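You operate a simulated robot arm through the tools that you are given. There is no shell and no other tool. Be economical: measure what you need, move in short steps, check, and stop when the job is done.

You are at the controls of a simulated robot arm. One attempt, no reset.

## Task
Take the crumpled tray from the workbench and leave it on the gauge there.

It is judged by the outcome, as a careful person would: the job done as asked, and still so three seconds after it is handed in. It fails if anything else is knocked over, pushed out of place, dropped, spilled or broken.

## Robot
A 7-joint arm with a two-finger parallel gripper, fixed in place. Base frame: the origin is at the foot of the arm, x ahead of it, y to its left, z up; the work surface is at about z = 850. Readings come in mm, degrees, newtons and seconds.
With the tool pointing down near the work surface it reaches from about 300 to 700 mm from the base axis. Its first joint turns from -66.0 to 66.0 degrees. Payload 1.57 kg.
The tool frame sits at the grasp point between the pads (the TCP): z along the fingers, y along the line on which they close. The tips reach 30 mm beyond it. Largest opening 110 mm; finger width 24, thickness 12; the body of the gripper, 48 by 112 mm, starts 78 mm behind the TCP.
Orientation is that of the tool frame in the base frame, as a unit quaternion [x, y, z, w]. With the fingers straight down and closing along the base's y, the tool's x points along the base's -x, its y along +y and its z along -z.

## Interface
- The arm moves only by the tool servo_tool. Its argument "commands" is a list of rows, each an object of numbers (a shift or turn left out is 0, a gripper value left out holds the last): "x", "y", "z": the shift along the tool's x, y, z in mm; "wx", "wy", "wz": the turn, a rotation vector about the tool's x, y, z in degrees; "hand": the opening, from 0 (shut) to 1 (fully open). In form: [{"x": .., "y": .., "z": .., "wx": .., "wy": .., "wz": .., "hand": ..}, ...]. A call has 1 to 8 rows; each row is the pose to reach, as a shift and turn from the pose commanded when the call began, along the tool's axes at that moment. A row lasts 0.2 s, in which the tool goes at most 50 mm and 8.6 degrees; a call with a longer step from one row to the next is refused whole, and so is a gripper value outside its range. Where a pose cannot be reached the arm comes as near as it can. A force on the tool above 40 N (or 10 N above the force at the start of the call, whichever is more), or a blocked arm, ends the call early, and 0.2 s more pass. Each finger travels about 108 mm/s and halts on what it meets, pressing with about 34 N; the grip force reading is that of the motor and also rises with nothing between the fingers. The clock runs only during rows and for 0.2 s after the last one: add rows that repeat a pose to give the fingers time. It gives the time, the measured TCP pose, the force on the tool (base axes), the opening and the grip force at its end, in the units of the frame above (readings bear some noise).
- Cameras (640 x 400 px; columns grow to the right, rows downward): "scene" is fixed at [169.1, -393.4, 1404.7]; the picture's right is [0.76, -0.65, 0.00], its down [-0.38, -0.44, -0.82] and it looks along [0.53, 0.62, -0.58] (base axes); focal length 375 px, centre (320, 200). "wrist" rides on the gripper at [-36, 0, -80] in the tool frame; the picture's right is [0.00, -1.00, 0.00], its down [0.97, 0.00, -0.24] and it looks along [0.24, 0.00, 0.97] (tool axes); focal length 218 px, centre (320, 200). There is no depth. A picture from a camera that has moved, and an enlarged one, comes with that camera's place and axes in the base frame and with its lens.
- snapshot(camera): a new picture of that camera. The clock stands still meanwhile.
- close_up(camera, box): a new picture of the part [left, top, right, bottom] of that camera's present view, enlarged. The clock stands still meanwhile.
- hand_in(): hands the job in; it is judged then, once.

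Go step by step. Nothing tells you positions but the pictures and the camera data: compare them with the known pose of the tool, close in by small moves and look again before you grip or let go. The budget is 90 turns and 36 pictures, counting those below and the enlarged ones. Unless the task says otherwise, let go and move clear before handing in, and close with one line.

The tools are called after "Emit:" as name(argument=value, ...) on one line, values as JSON. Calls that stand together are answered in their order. servo_tool: Moves the arm, as the interface text tells. Its arguments: {"type":"object","properties":{"commands":{"type":"array","items":{"type":"object","properties":{"x":{"type":"number"},"y":{"type":"number"},"z":{"type":"number"},"wx":{"type":"number"},"wy":{"type":"number"},"wz":{"type":"number"},"hand":{"type":"number"}}}}},"required":["commands"]} The other tools are called the same way: snapshot (camera) takes a picture; close_up (camera, box) takes an enlarged picture of a part of a camera's view; hand_in () hands the job in.

At the start:

```text
t: 0.0
ee_pos: [370.3, 246.7, 1060.4]
tool_rot: [-0.001, 1.0, 0.0, 0.0]
wrist_force: [0.2, 0.1, -0.9]
gripper_width: 110.4
grip_force: 0.1
```

scene: 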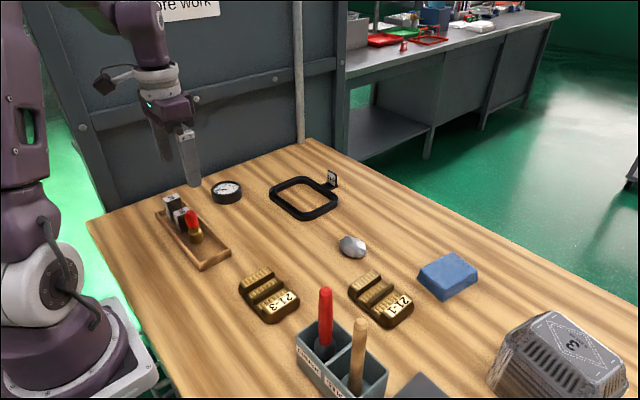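
wrist: 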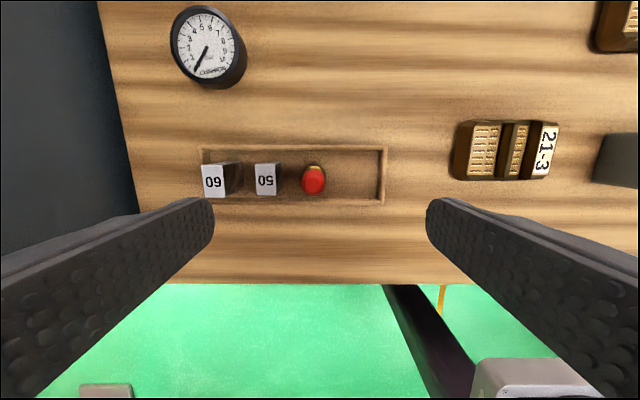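

I see a workbench with a dial gauge, a tray of blocks, a frame, a crumpled silver item, and other things. I'll enlarge the candidates for the "crumpled tray" and the gauge.

Emit:
close_up(camera="scene", box=[300, 200, 420, 275])

Emit:
close_up(camera="scene", box=[150, 150, 350, 275])

Emit:
close_up(camera="scene", box=[400, 240, 640, 400])

```text
5.33 times, centred on (360, 238) of scene
camera zoom: at [169.1, -393.4, 1404.7], right [0.76, -0.65, 0.0], down [-0.38, -0.44, -0.82], along [0.53, 0.62, -0.58], focal length 2000 px, centre (107, 0)
```

zoom: 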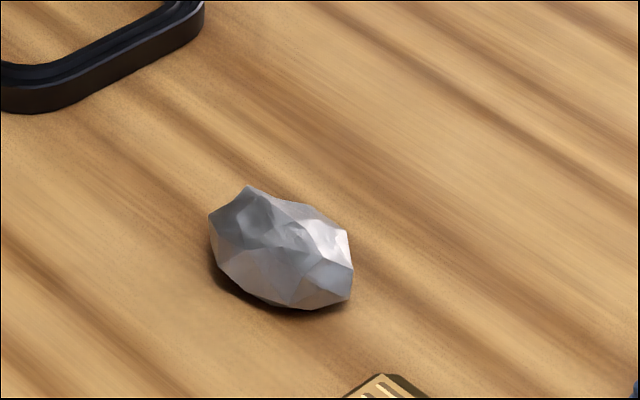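

```text
3.20 times, centred on (250, 212) of scene
camera zoom: at [169.1, -393.4, 1404.7], right [0.76, -0.65, 0.0], down [-0.38, -0.44, -0.82], along [0.53, 0.62, -0.58], focal length 1200 px, centre (544, 160)
```

zoom: 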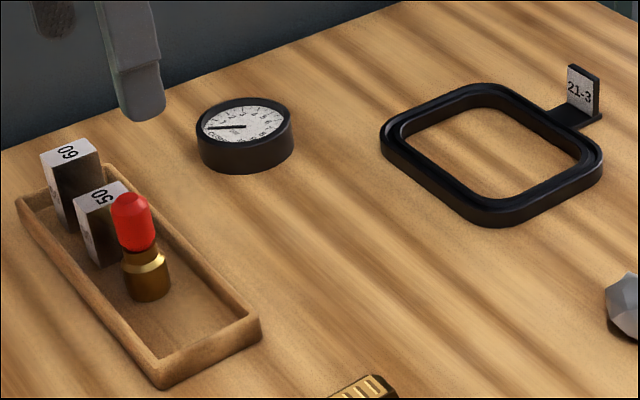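

```text
2.50 times, centred on (520, 320) of scene
camera zoom: at [169.1, -393.4, 1404.7], right [0.76, -0.65, 0.0], down [-0.38, -0.44, -0.82], along [0.53, 0.62, -0.58], focal length 937 px, centre (-180, -100)
```

zoom: 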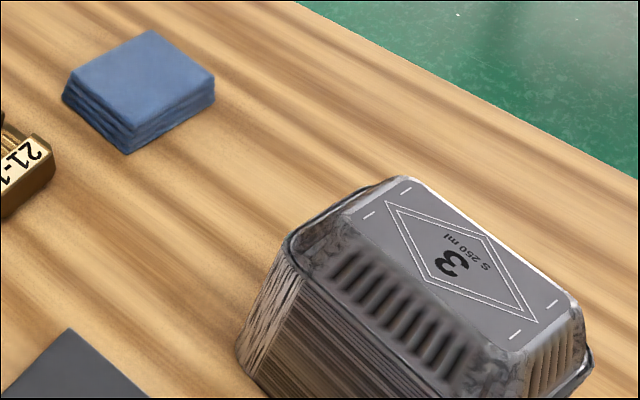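

The silver wad, near (604, 8), is the crumpled foil tray; the neat foil trays on the right are a stack. The gauge is the dial near (501, 357). I'll move above the wad at height and look.

Emit:
servo_tool(commands=[{"x": -30, "y": -30}, {"x": -60, "y": -62}, {"x": -92, "y": -95}, {"x": -124, "y": -128}, {"x": -156, "y": -161}, {"x": -188, "y": -194}, {"x": -218, "y": -226}, {"x": -230, "y": -239}])

Emit:
snapshot(camera="wrist")

```text
t: 1.8
ee_pos: [598.4, 8.0, 1063.2]
tool_rot: [0.0, 1.0, 0.0, 0.0]
wrist_force: [0.2, -0.5, 0.2]
gripper_width: 109.9
grip_force: 0.1
```

```text
30 pictures are left
camera wrist: at [636.1, 8.7, 1143.7], right [0.0, -1.0, 0.0], down [-0.97, 0.0, 0.24], along [-0.24, 0.0, -0.97], focal length 218 px, centre (320, 200)
```

wrist: 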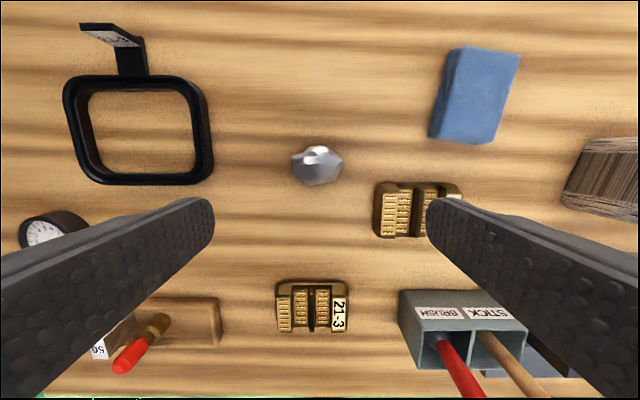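

The wad is at about (611, 12) with free room around it. I'll enlarge it to choose a grip direction.

Emit:
close_up(camera="wrist", box=[256, 126, 384, 206])

```text
5.00 times, centred on (320, 166) of wrist
camera zoom: at [636.1, 8.7, 1143.7], right [0.0, -1.0, 0.0], down [-0.97, 0.0, 0.24], along [-0.24, 0.0, -0.97], focal length 1091 px, centre (320, 370)
```

zoom: 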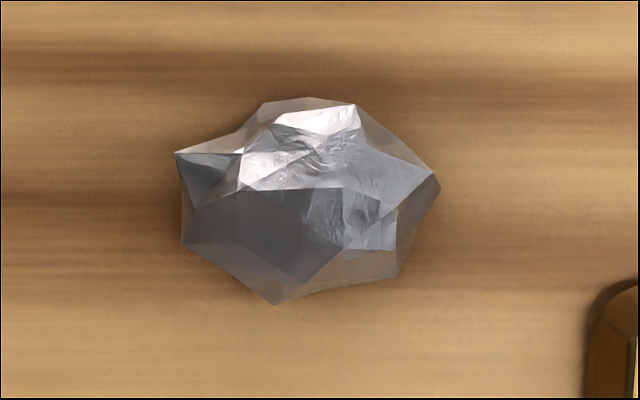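

The wad is about 66 mm along y, 51 mm along x and 38 mm tall, centred near (611, 12). I'll descend above it with the fingers partly closed to stay clear of the brass block, then check.

Emit:
servo_tool(commands=[{"x": -6, "y": 2, "z": 40, "hand": 0.88}, {"x": -11, "y": 4, "z": 80}, {"x": -11, "y": 4, "z": 110}, {"x": -11, "y": 4, "z": 118}, {"x": -11, "y": 4, "z": 118}])

Emit:
snapshot(camera="wrist")

Emit:
snapshot(camera="scene")

```text
t: 3.0
ee_pos: [609.4, 10.1, 944.9]
tool_rot: [0.001, 1.0, 0.0, 0.0]
wrist_force: [0.6, -0.4, -0.6]
gripper_width: 97.2
grip_force: 0.0
```

```text
28 pictures are left
camera wrist: at [646.5, 11.6, 1025.5], right [0.0, -1.0, 0.0], down [-0.97, 0.0, 0.24], along [-0.24, 0.0, -0.97], focal length 218 px, centre (320, 200)
```

wrist: 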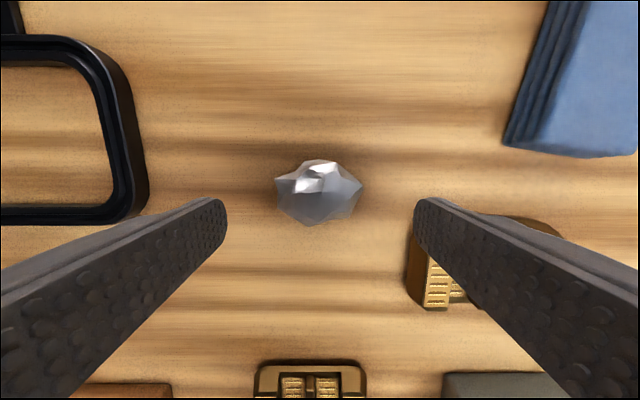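

```text
27 pictures are left
```

scene: 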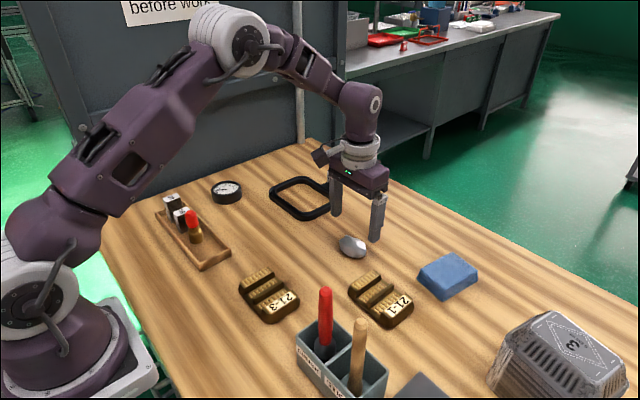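

The wad sits centred between the fingers at about (613, 13). I'll narrow slightly to stay clear of the brass block, and go down to z≈887.

Emit:
servo_tool(commands=[{"x": -2.5, "y": 1, "z": 8, "hand": 0.8}, {"x": -2.5, "y": 1, "z": 30}, {"x": -2.5, "y": 1, "z": 48}, {"x": -2.5, "y": 1, "z": 55}, {"x": -2.5, "y": 1, "z": 55}])

Emit:
snapshot(camera="wrist")

Emit:
close_up(camera="scene", box=[280, 180, 440, 280])

```text
t: 4.2
ee_pos: [612.9, 12.8, 887.6]
tool_rot: [0.0, 1.0, 0.0, 0.001]
wrist_force: [0.2, 0.2, 0.3]
gripper_width: 88.0
grip_force: 0.0
```

```text
26 pictures are left
camera wrist: at [649.4, 13.1, 968.2], right [0.0, -1.0, 0.0], down [-0.97, 0.0, 0.24], along [-0.24, 0.0, -0.97], focal length 218 px, centre (320, 200)
```

wrist: 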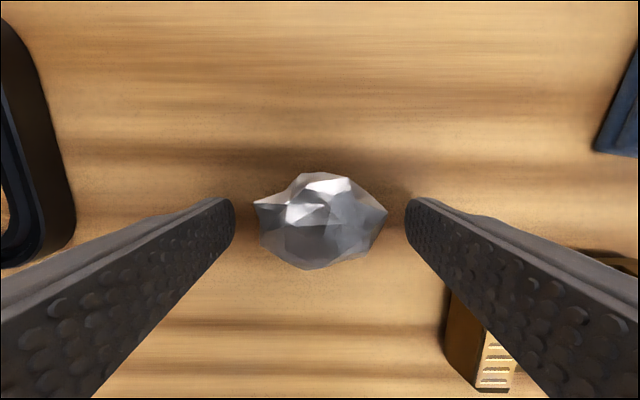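

```text
4.00 times, centred on (360, 230) of scene
camera zoom: at [169.1, -393.4, 1404.7], right [0.76, -0.65, 0.0], down [-0.38, -0.44, -0.82], along [0.53, 0.62, -0.58], focal length 1500 px, centre (160, 80)
```

zoom: 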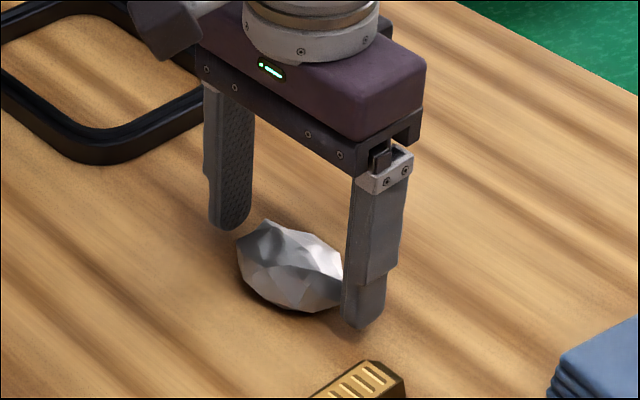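

The tips are just above the table with the wad between them. I'll close on it.

Emit:
servo_tool(commands=[{"hand": 0.65}, {"hand": 0.5}, {"hand": 0.4}, {"hand": 0.4}, {"hand": 0.4}])

Emit:
snapshot(camera="wrist")

```text
t: 5.4
ee_pos: [613.1, 11.5, 888.0]
tool_rot: [0.0, 1.0, 0.0, 0.002]
wrist_force: [1.0, 2.2, 21.1]
gripper_width: 58.4
grip_force: 34.3
```

```text
24 pictures are left
camera wrist: at [649.8, 13.1, 969.5], right [0.0, -1.0, 0.0], down [-0.97, 0.0, 0.24], along [-0.24, 0.0, -0.97], focal length 218 px, centre (320, 200)
```

wrist: 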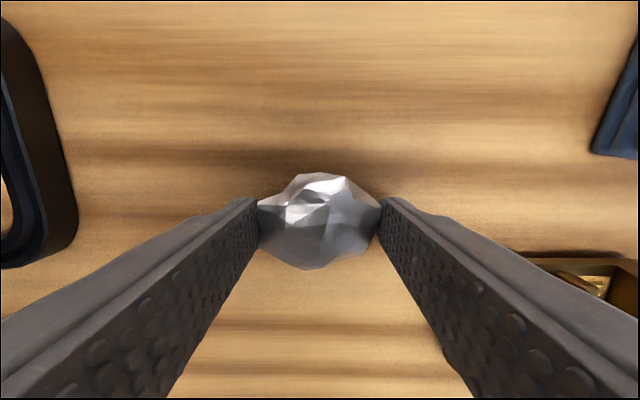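

It's gripped at 58 mm. I'll lift straight up and check it holds.

Emit:
servo_tool(commands=[{"z": -5, "hand": 0.4}, {"z": -15}, {"z": -35}, {"z": -65}, {"z": -95}, {"z": -110}, {"z": -110}])

Emit:
snapshot(camera="wrist")

Emit:
close_up(camera="scene", box=[240, 100, 440, 225])

```text
t: 7.0
ee_pos: [610.6, 13.8, 998.4]
tool_rot: [0.0, 1.0, 0.0, 0.0]
wrist_force: [-0.1, 0.0, -0.6]
gripper_width: 44.1
grip_force: 0.1
```

```text
23 pictures are left
camera wrist: at [648.2, 14.3, 1079.3], right [0.0, -1.0, 0.0], down [-0.97, 0.0, 0.24], along [-0.24, 0.0, -0.97], focal length 218 px, centre (320, 200)
```

wrist: 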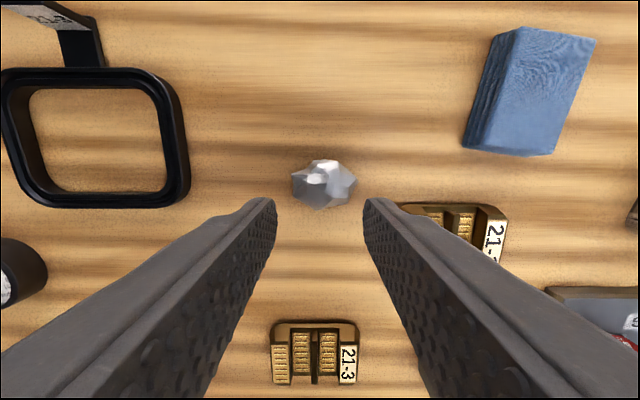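

```text
3.20 times, centred on (340, 162) of scene
camera zoom: at [169.1, -393.4, 1404.7], right [0.76, -0.65, 0.0], down [-0.38, -0.44, -0.82], along [0.53, 0.62, -0.58], focal length 1200 px, centre (256, 320)
```

zoom: 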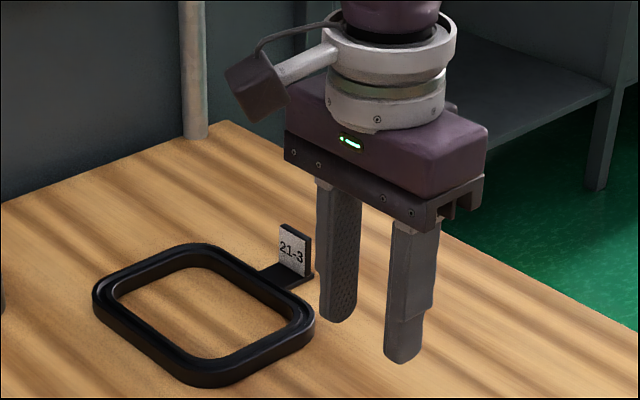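

The wad slipped out: the pads rode on its sloping upper faces. I'll look closely for a better pair of faces.

Emit:
close_up(camera="wrist", box=[272, 150, 372, 212])

Emit:
close_up(camera="scene", box=[322, 226, 386, 266])

```text
6.40 times, centred on (322, 181) of wrist
camera zoom: at [648.2, 14.3, 1079.3], right [0.0, -1.0, 0.0], down [-0.97, 0.0, 0.24], along [-0.24, 0.0, -0.97], focal length 1397 px, centre (307, 322)
```

zoom: 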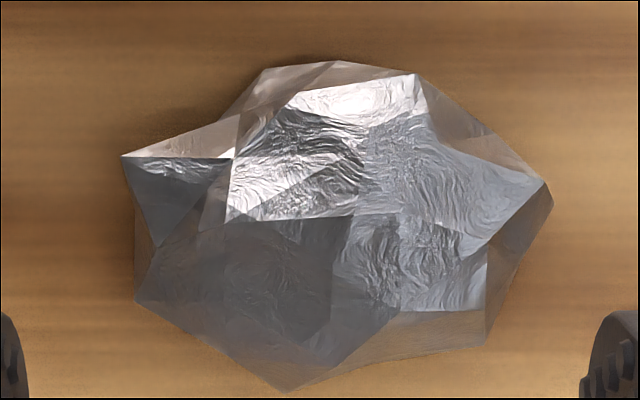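

```text
10.00 times, centred on (354, 246) of scene
camera zoom: at [169.1, -393.4, 1404.7], right [0.76, -0.65, 0.0], down [-0.38, -0.44, -0.82], along [0.53, 0.62, -0.58], focal length 3749 px, centre (-20, -260)
```

zoom: 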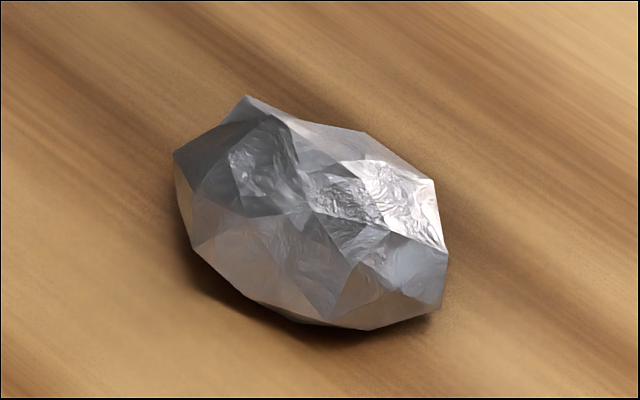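

The faces best opposed are about 54° round from the current closing line (about 51 mm apart), and the grip must be lower. I'll open, turn, and re-centre above it.

Emit:
servo_tool(commands=[{"hand": 0.6, "wz": -8}, {"hand": 0.8, "wz": -16}, {"x": 3, "y": -6, "wz": -24}, {"x": 3, "y": -6, "z": 10, "wz": -32}, {"x": 3, "y": -6, "z": 25, "wz": -40}, {"x": 3, "y": -6, "z": 40, "wz": -48}, {"x": 3, "y": -6, "z": 50, "wz": -54}, {"x": 3, "y": -6, "z": 50, "wz": -54}])

Emit:
snapshot(camera="wrist")

```text
t: 8.8
ee_pos: [612.0, 6.5, 949.5]
tool_rot: [-0.455, 0.891, 0.0, 0.0]
wrist_force: [0.8, 0.0, -0.1]
gripper_width: 88.0
grip_force: 0.1
```

```text
19 pictures are left
camera wrist: at [633.4, 36.3, 1029.7], right [0.81, -0.59, 0.0], down [-0.57, -0.79, 0.24], along [-0.14, -0.19, -0.97], focal length 218 px, centre (320, 200)
```

wrist: 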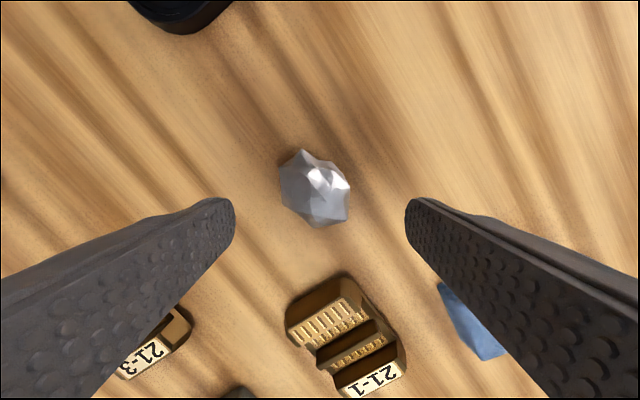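

The wad's near-parallel sides now line up with the fingers; a small shift centres it. I'll check the enlargement after going down to just above.

Emit:
servo_tool(commands=[{"x": -3.5, "y": 3, "z": 0}, {"x": -3.5, "y": 3, "z": 25}, {"x": -3.5, "y": 3, "z": 35}, {"x": -3.5, "y": 3, "z": 35}])

Emit:
close_up(camera="wrist", box=[200, 120, 440, 270])

```text
t: 9.8
ee_pos: [610.9, 10.5, 913.2]
tool_rot: [-0.454, 0.891, 0.0, 0.0]
wrist_force: [-1.0, 0.9, 0.0]
gripper_width: 87.9
grip_force: 0.1
```

```text
2.67 times, centred on (320, 195) of wrist
camera zoom: at [633.6, 41.3, 993.3], right [0.81, -0.59, 0.0], down [-0.57, -0.79, 0.24], along [-0.14, -0.19, -0.97], focal length 582 px, centre (320, 213)
```

zoom: 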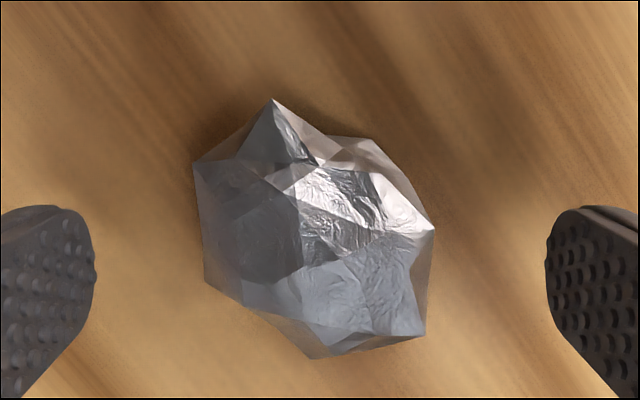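

The left and right faces are now parallel with the pads, about 49 mm apart. I'll centre, go low (tips ~2 mm above the table), and close.

Emit:
servo_tool(commands=[{"x": 3, "y": 1, "z": 10}, {"x": 3, "y": 1, "z": 22}, {"x": 3, "y": 1, "z": 28}, {"x": 3, "y": 1, "z": 30.5}, {"x": 3, "y": 1, "z": 30.5}])

Emit:
servo_tool(commands=[{"hand": 0.65}, {"hand": 0.5}, {"hand": 0.4}, {"hand": 0.3}, {"hand": 0.3}, {"hand": 0.3}])

Emit:
snapshot(camera="wrist")

```text
t: 11.0
ee_pos: [607.1, 9.7, 882.2]
tool_rot: [-0.454, 0.891, 0.0, 0.0]
wrist_force: [0.1, 0.2, 1.0]
gripper_width: 87.8
grip_force: 0.2
```

```text
t: 12.4
ee_pos: [606.8, 9.0, 882.9]
tool_rot: [-0.454, 0.891, 0.001, 0.001]
wrist_force: [0.2, -0.2, 0.8]
gripper_width: 50.0
grip_force: 34.0
```

```text
17 pictures are left
camera wrist: at [629.1, 39.7, 963.2], right [0.81, -0.59, 0.0], down [-0.57, -0.79, 0.24], along [-0.14, -0.19, -0.97], focal length 218 px, centre (320, 200)
```

wrist: 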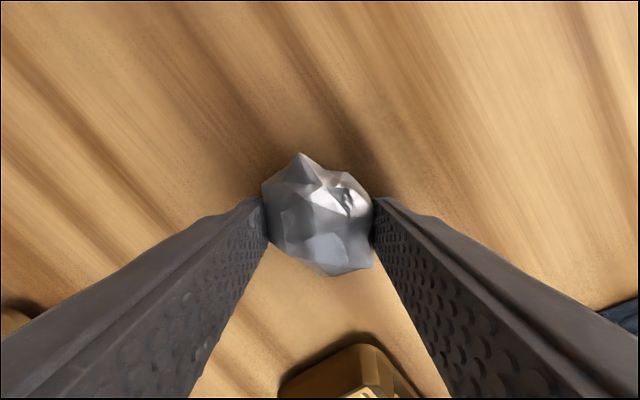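

The pads closed at 50 mm with no wedge force this time. I'll lift and check.

Emit:
servo_tool(commands=[{"z": -5, "hand": 0.3}, {"z": -15}, {"z": -35}, {"z": -65}, {"z": -95}, {"z": -120}, {"z": -140}, {"z": -140}])

Emit:
snapshot(camera="wrist")

Emit:
close_up(camera="scene", box=[280, 100, 440, 200])

```text
t: 14.2
ee_pos: [604.8, 8.8, 1023.7]
tool_rot: [-0.454, 0.891, 0.0, 0.0]
wrist_force: [-0.7, 0.6, -0.2]
gripper_width: 49.6
grip_force: 34.0
```

```text
16 pictures are left
camera wrist: at [626.8, 38.8, 1104.6], right [0.81, -0.59, 0.0], down [-0.57, -0.79, 0.24], along [-0.14, -0.19, -0.97], focal length 218 px, centre (320, 200)
```

wrist: 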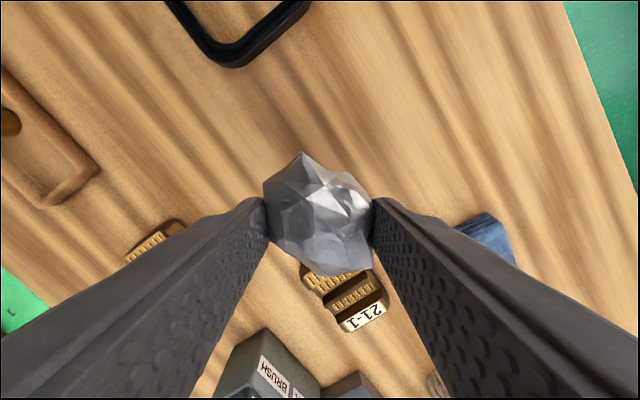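

```text
4.00 times, centred on (360, 150) of scene
camera zoom: at [169.1, -393.4, 1404.7], right [0.76, -0.65, 0.0], down [-0.38, -0.44, -0.82], along [0.53, 0.62, -0.58], focal length 1500 px, centre (160, 400)
```

zoom: 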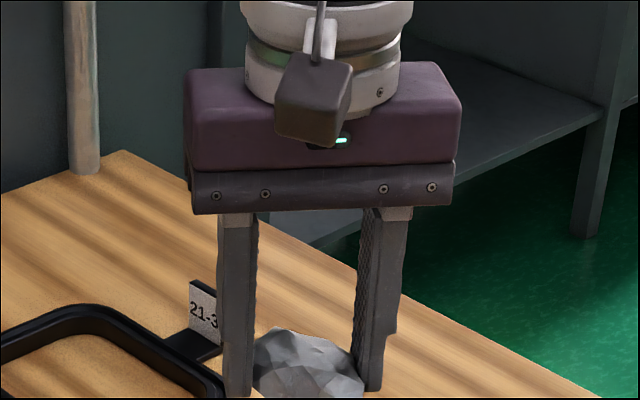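

The wad is held securely. I'll carry it at height toward the gauge, stopping short so that the wrist camera can see the dial.

Emit:
servo_tool(commands=[{"x": -10, "y": 25}, {"x": -30, "y": 68}, {"x": -52, "y": 111}, {"x": -74, "y": 154}, {"x": -96, "y": 197}, {"x": -118, "y": 238}, {"x": -138, "y": 275}, {"x": -150, "y": 286}])

Emit:
snapshot(camera="wrist")

```text
t: 16.0
ee_pos: [467.8, 299.4, 1021.6]
tool_rot: [-0.455, 0.891, -0.001, 0.0]
wrist_force: [-0.5, 0.5, 0.3]
gripper_width: 49.6
grip_force: 33.9
```

```text
14 pictures are left
camera wrist: at [489.3, 328.7, 1103.0], right [0.81, -0.59, 0.0], down [-0.57, -0.79, 0.24], along [-0.14, -0.19, -0.97], focal length 218 px, centre (320, 200)
```

wrist: 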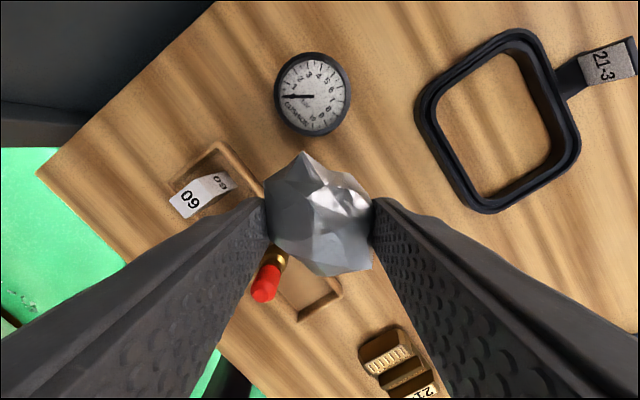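

The dial is seen clearly; its face lies about 84 mm along tool −x and 6 mm along +y from the TCP. I'll move over it, start lowering, and check from the scene camera.

Emit:
servo_tool(commands=[{"x": -30, "y": 3}, {"x": -65, "y": 6.5}, {"x": -80.5, "y": 6.5}, {"x": -80.5, "y": 6.5, "z": 25}, {"x": -80.5, "y": 6.5, "z": 55}, {"x": -80.5, "y": 6.5, "z": 70}, {"x": -80.5, "y": 6.5, "z": 70}])

Emit:
close_up(camera="scene", box=[150, 110, 310, 210])

Emit:
snapshot(camera="wrist")

```text
t: 17.6
ee_pos: [509.0, 368.4, 951.3]
tool_rot: [-0.454, 0.891, 0.0, 0.0]
wrist_force: [0.9, 0.1, 0.3]
gripper_width: 49.0
grip_force: 34.0
```

```text
4.00 times, centred on (230, 160) of scene
camera zoom: at [169.1, -393.4, 1404.7], right [0.76, -0.65, 0.0], down [-0.38, -0.44, -0.82], along [0.53, 0.62, -0.58], focal length 1500 px, centre (680, 360)
```

zoom: 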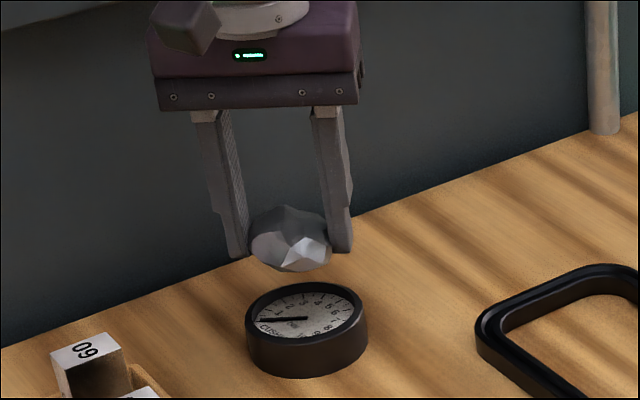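

```text
12 pictures are left
camera wrist: at [531.2, 398.7, 1032.5], right [0.81, -0.59, 0.0], down [-0.57, -0.79, 0.24], along [-0.14, -0.19, -0.97], focal length 218 px, centre (320, 200)
```

wrist: 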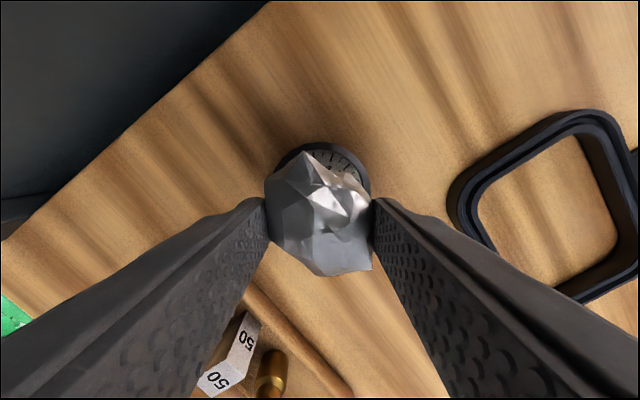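

The wad hangs centred over the dial, in both views. I'll lower slowly towards contact.

Emit:
servo_tool(commands=[{"z": 10}, {"z": 20}, {"z": 27}, {"z": 30}, {"z": 30}])

Emit:
close_up(camera="scene", box=[182, 145, 278, 205])

```text
t: 18.8
ee_pos: [507.7, 367.7, 922.5]
tool_rot: [-0.454, 0.891, 0.0, 0.0]
wrist_force: [-0.2, -0.8, 0.4]
gripper_width: 48.9
grip_force: 33.8
```

```text
6.67 times, centred on (230, 175) of scene
camera zoom: at [169.1, -393.4, 1404.7], right [0.76, -0.65, 0.0], down [-0.38, -0.44, -0.82], along [0.53, 0.62, -0.58], focal length 2500 px, centre (920, 367)
```

zoom: 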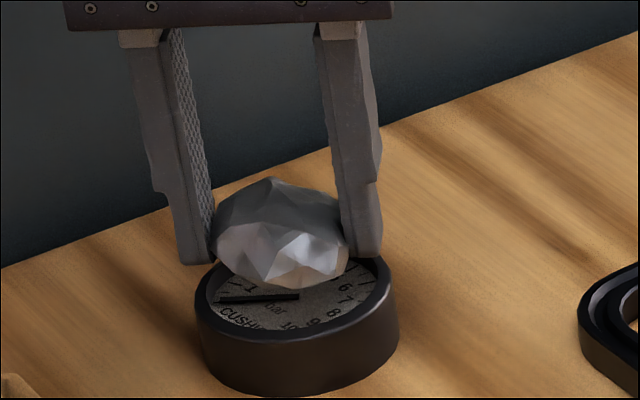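

The wad is just above the recessed dial face, and the finger tips are near the rim. I'll continue in 2 mm steps, watching the force.

Emit:
servo_tool(commands=[{"z": 2}, {"z": 3}, {"z": 4}, {"z": 4}])

Emit:
servo_tool(commands=[{"z": 1}, {"z": 2}, {"z": 3}, {"z": 3}])

Emit:
close_up(camera="scene", box=[182, 145, 278, 205])

```text
t: 19.8
ee_pos: [507.2, 368.3, 919.8]
tool_rot: [-0.454, 0.891, 0.0, 0.001]
wrist_force: [-0.9, 0.4, -0.1]
gripper_width: 49.2
grip_force: 34.1
```

```text
t: 20.8
ee_pos: [507.2, 368.5, 917.7]
tool_rot: [-0.453, 0.891, 0.0, 0.001]
wrist_force: [-0.2, 0.1, -0.1]
gripper_width: 48.7
grip_force: 34.2
```

```text
6.67 times, centred on (230, 175) of scene
camera zoom: at [169.1, -393.4, 1404.7], right [0.76, -0.65, 0.0], down [-0.38, -0.44, -0.82], along [0.53, 0.62, -0.58], focal length 2500 px, centre (920, 367)
```

zoom: 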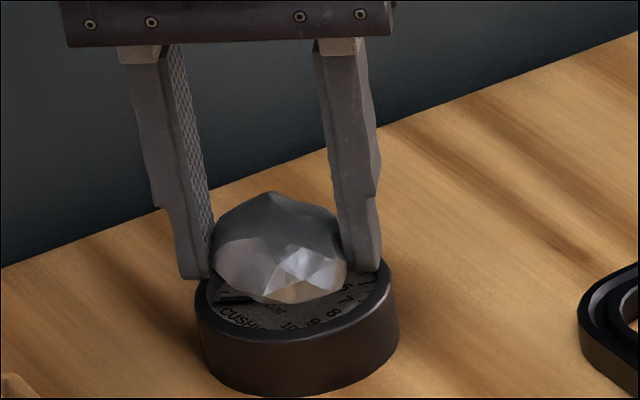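

Still no contact force. I'll go on a little more.

Emit:
servo_tool(commands=[{"z": 1}, {"z": 2}, {"z": 2}])

Emit:
servo_tool(commands=[{"z": 1}, {"z": 2}, {"z": 2}])

Emit:
close_up(camera="scene", box=[182, 145, 278, 205])

```text
t: 21.6
ee_pos: [505.8, 368.6, 913.9]
tool_rot: [-0.454, 0.891, 0.0, 0.0]
wrist_force: [-0.4, -0.8, 0.0]
gripper_width: 48.9
grip_force: 34.1
```

```text
t: 22.4
ee_pos: [505.5, 368.5, 912.0]
tool_rot: [-0.454, 0.891, 0.0, 0.0]
wrist_force: [0.0, 0.1, 0.6]
gripper_width: 49.1
grip_force: 34.1
```

```text
6.67 times, centred on (230, 175) of scene
camera zoom: at [169.1, -393.4, 1404.7], right [0.76, -0.65, 0.0], down [-0.38, -0.44, -0.82], along [0.53, 0.62, -0.58], focal length 2500 px, centre (920, 367)
```

zoom: 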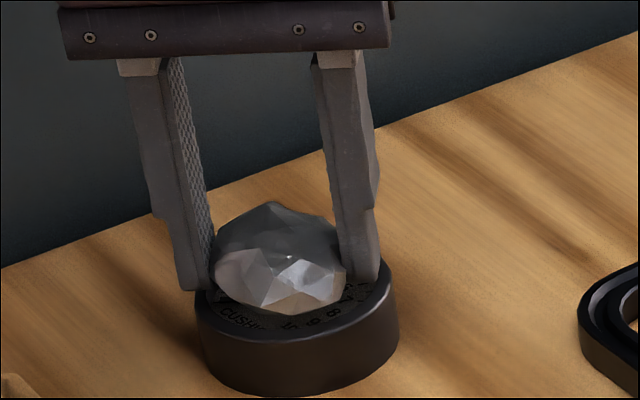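

The wad sits about 4 mm to the left of the dial centre. I'll lift slightly, shift −4 mm along tool y, and lower again.

Emit:
servo_tool(commands=[{"z": -3}, {"z": -3, "y": -2}, {"z": -3, "y": -4}, {"z": -1.5, "y": -4}, {"z": 0, "y": -4}, {"z": 1, "y": -4}, {"z": 1, "y": -4}])

Emit:
close_up(camera="scene", box=[182, 145, 278, 205])

```text
t: 24.0
ee_pos: [509.6, 365.8, 911.6]
tool_rot: [-0.454, 0.891, 0.0, 0.0]
wrist_force: [0.4, 0.3, -0.1]
gripper_width: 47.3
grip_force: 34.3
```

```text
6.67 times, centred on (230, 175) of scene
camera zoom: at [169.1, -393.4, 1404.7], right [0.76, -0.65, 0.0], down [-0.38, -0.44, -0.82], along [0.53, 0.62, -0.58], focal length 2500 px, centre (920, 367)
```

zoom: 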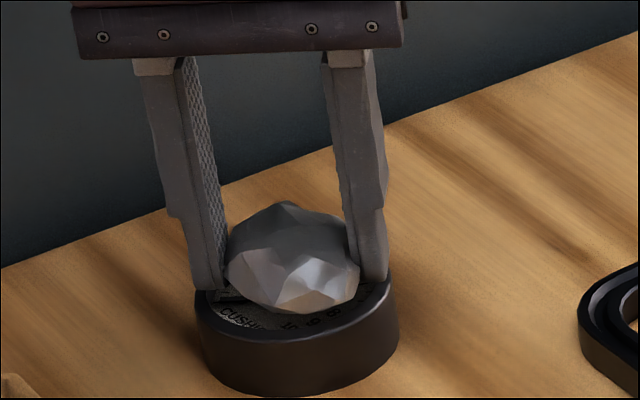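

It's now centred. I'll lower on in 1 mm steps until there's contact.

Emit:
servo_tool(commands=[{"z": 1}, {"z": 2}, {"z": 2}])

Emit:
servo_tool(commands=[{"z": 1}, {"z": 2}, {"z": 2}])

Emit:
close_up(camera="scene", box=[182, 145, 278, 205])

```text
t: 24.8
ee_pos: [510.2, 365.2, 909.5]
tool_rot: [-0.454, 0.891, 0.0, 0.002]
wrist_force: [1.6, 0.1, 6.5]
gripper_width: 47.2
grip_force: 34.1
```

```text
t: 25.6
ee_pos: [511.5, 365.9, 909.6]
tool_rot: [-0.454, 0.891, -0.001, 0.001]
wrist_force: [-1.6, -1.2, 22.1]
gripper_width: 47.2
grip_force: 34.0
```

```text
6.67 times, centred on (230, 175) of scene
camera zoom: at [168.8, -393.7, 1404.6], right [0.76, -0.65, 0.0], down [-0.38, -0.44, -0.82], along [0.53, 0.62, -0.58], focal length 2500 px, centre (920, 367)
```

zoom: 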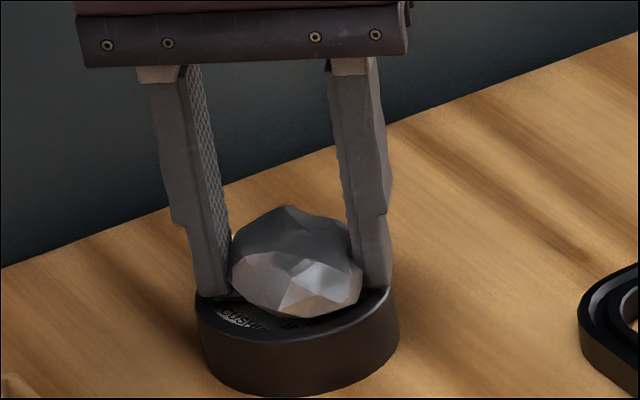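

Contact reached (22 N). I'll back off to near zero force, then open gently.

Emit:
servo_tool(commands=[{"z": -1}, {"z": -2}, {"z": -2.5}, {"z": -2.5}])

```text
t: 26.6
ee_pos: [509.4, 366.3, 909.4]
tool_rot: [-0.454, 0.891, -0.002, 0.0]
wrist_force: [0.2, 0.6, 0.6]
gripper_width: 47.0
grip_force: 34.1
```

Emit:
servo_tool(commands=[{"hand": 0.42}, {"hand": 0.44}, {"hand": 0.47}, {"hand": 0.52}, {"hand": 0.58}, {"hand": 0.65}, {"hand": 0.65}])

Emit:
close_up(camera="scene", box=[182, 145, 278, 205])

```text
t: 28.2
ee_pos: [510.6, 365.2, 908.5]
tool_rot: [-0.455, 0.891, -0.001, 0.001]
wrist_force: [-0.7, 0.4, -0.1]
gripper_width: 71.6
grip_force: 0.0
```

```text
6.67 times, centred on (230, 175) of scene
camera zoom: at [169.1, -393.4, 1404.7], right [0.76, -0.65, 0.0], down [-0.38, -0.44, -0.82], along [0.53, 0.62, -0.58], focal length 2500 px, centre (920, 367)
```

zoom: 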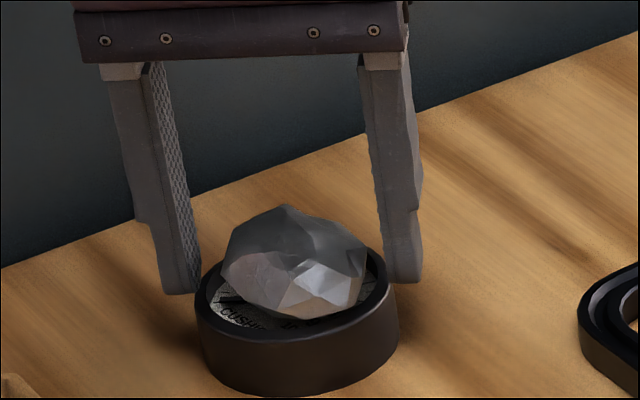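

The gripper is open and the wad rests on the gauge, centred. I'll rise straight up and look once more.

Emit:
servo_tool(commands=[{"z": -10}, {"z": -30}, {"z": -60}, {"z": -90}, {"z": -120}, {"z": -130}, {"z": -130}, {"z": -130}])

Emit:
snapshot(camera="scene")

Emit:
snapshot(camera="wrist")

```text
t: 30.0
ee_pos: [509.6, 365.0, 1039.8]
tool_rot: [-0.455, 0.891, 0.0, 0.0]
wrist_force: [-1.1, 0.1, 0.2]
gripper_width: 71.6
grip_force: 0.0
```

```text
5 pictures are left
```

scene: 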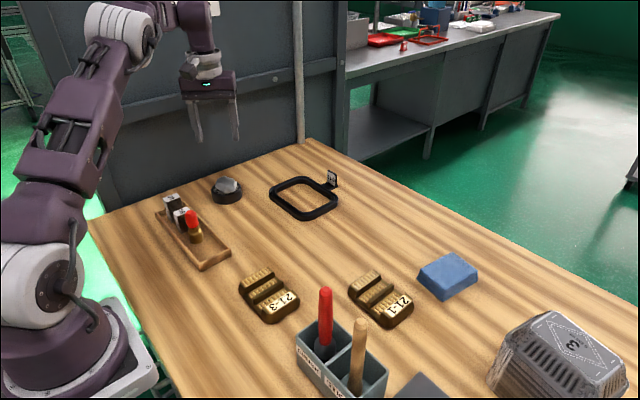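

```text
4 pictures are left
camera wrist: at [531.4, 395.0, 1121.2], right [0.81, -0.59, 0.0], down [-0.57, -0.79, 0.24], along [-0.14, -0.19, -0.97], focal length 218 px, centre (320, 200)
```

wrist: 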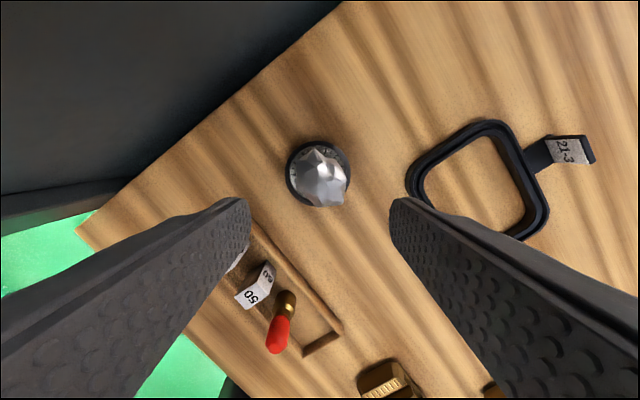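

The crumpled tray rests steadily on the dial gauge, everything else is where it was, and the gripper is clear. I'm handing in.

Emit:
hand_in()

```text
The job is handed in.
```

The crumpled foil tray is resting on the dial gauge, the gripper is clear of it, and nothing else on the bench was moved.
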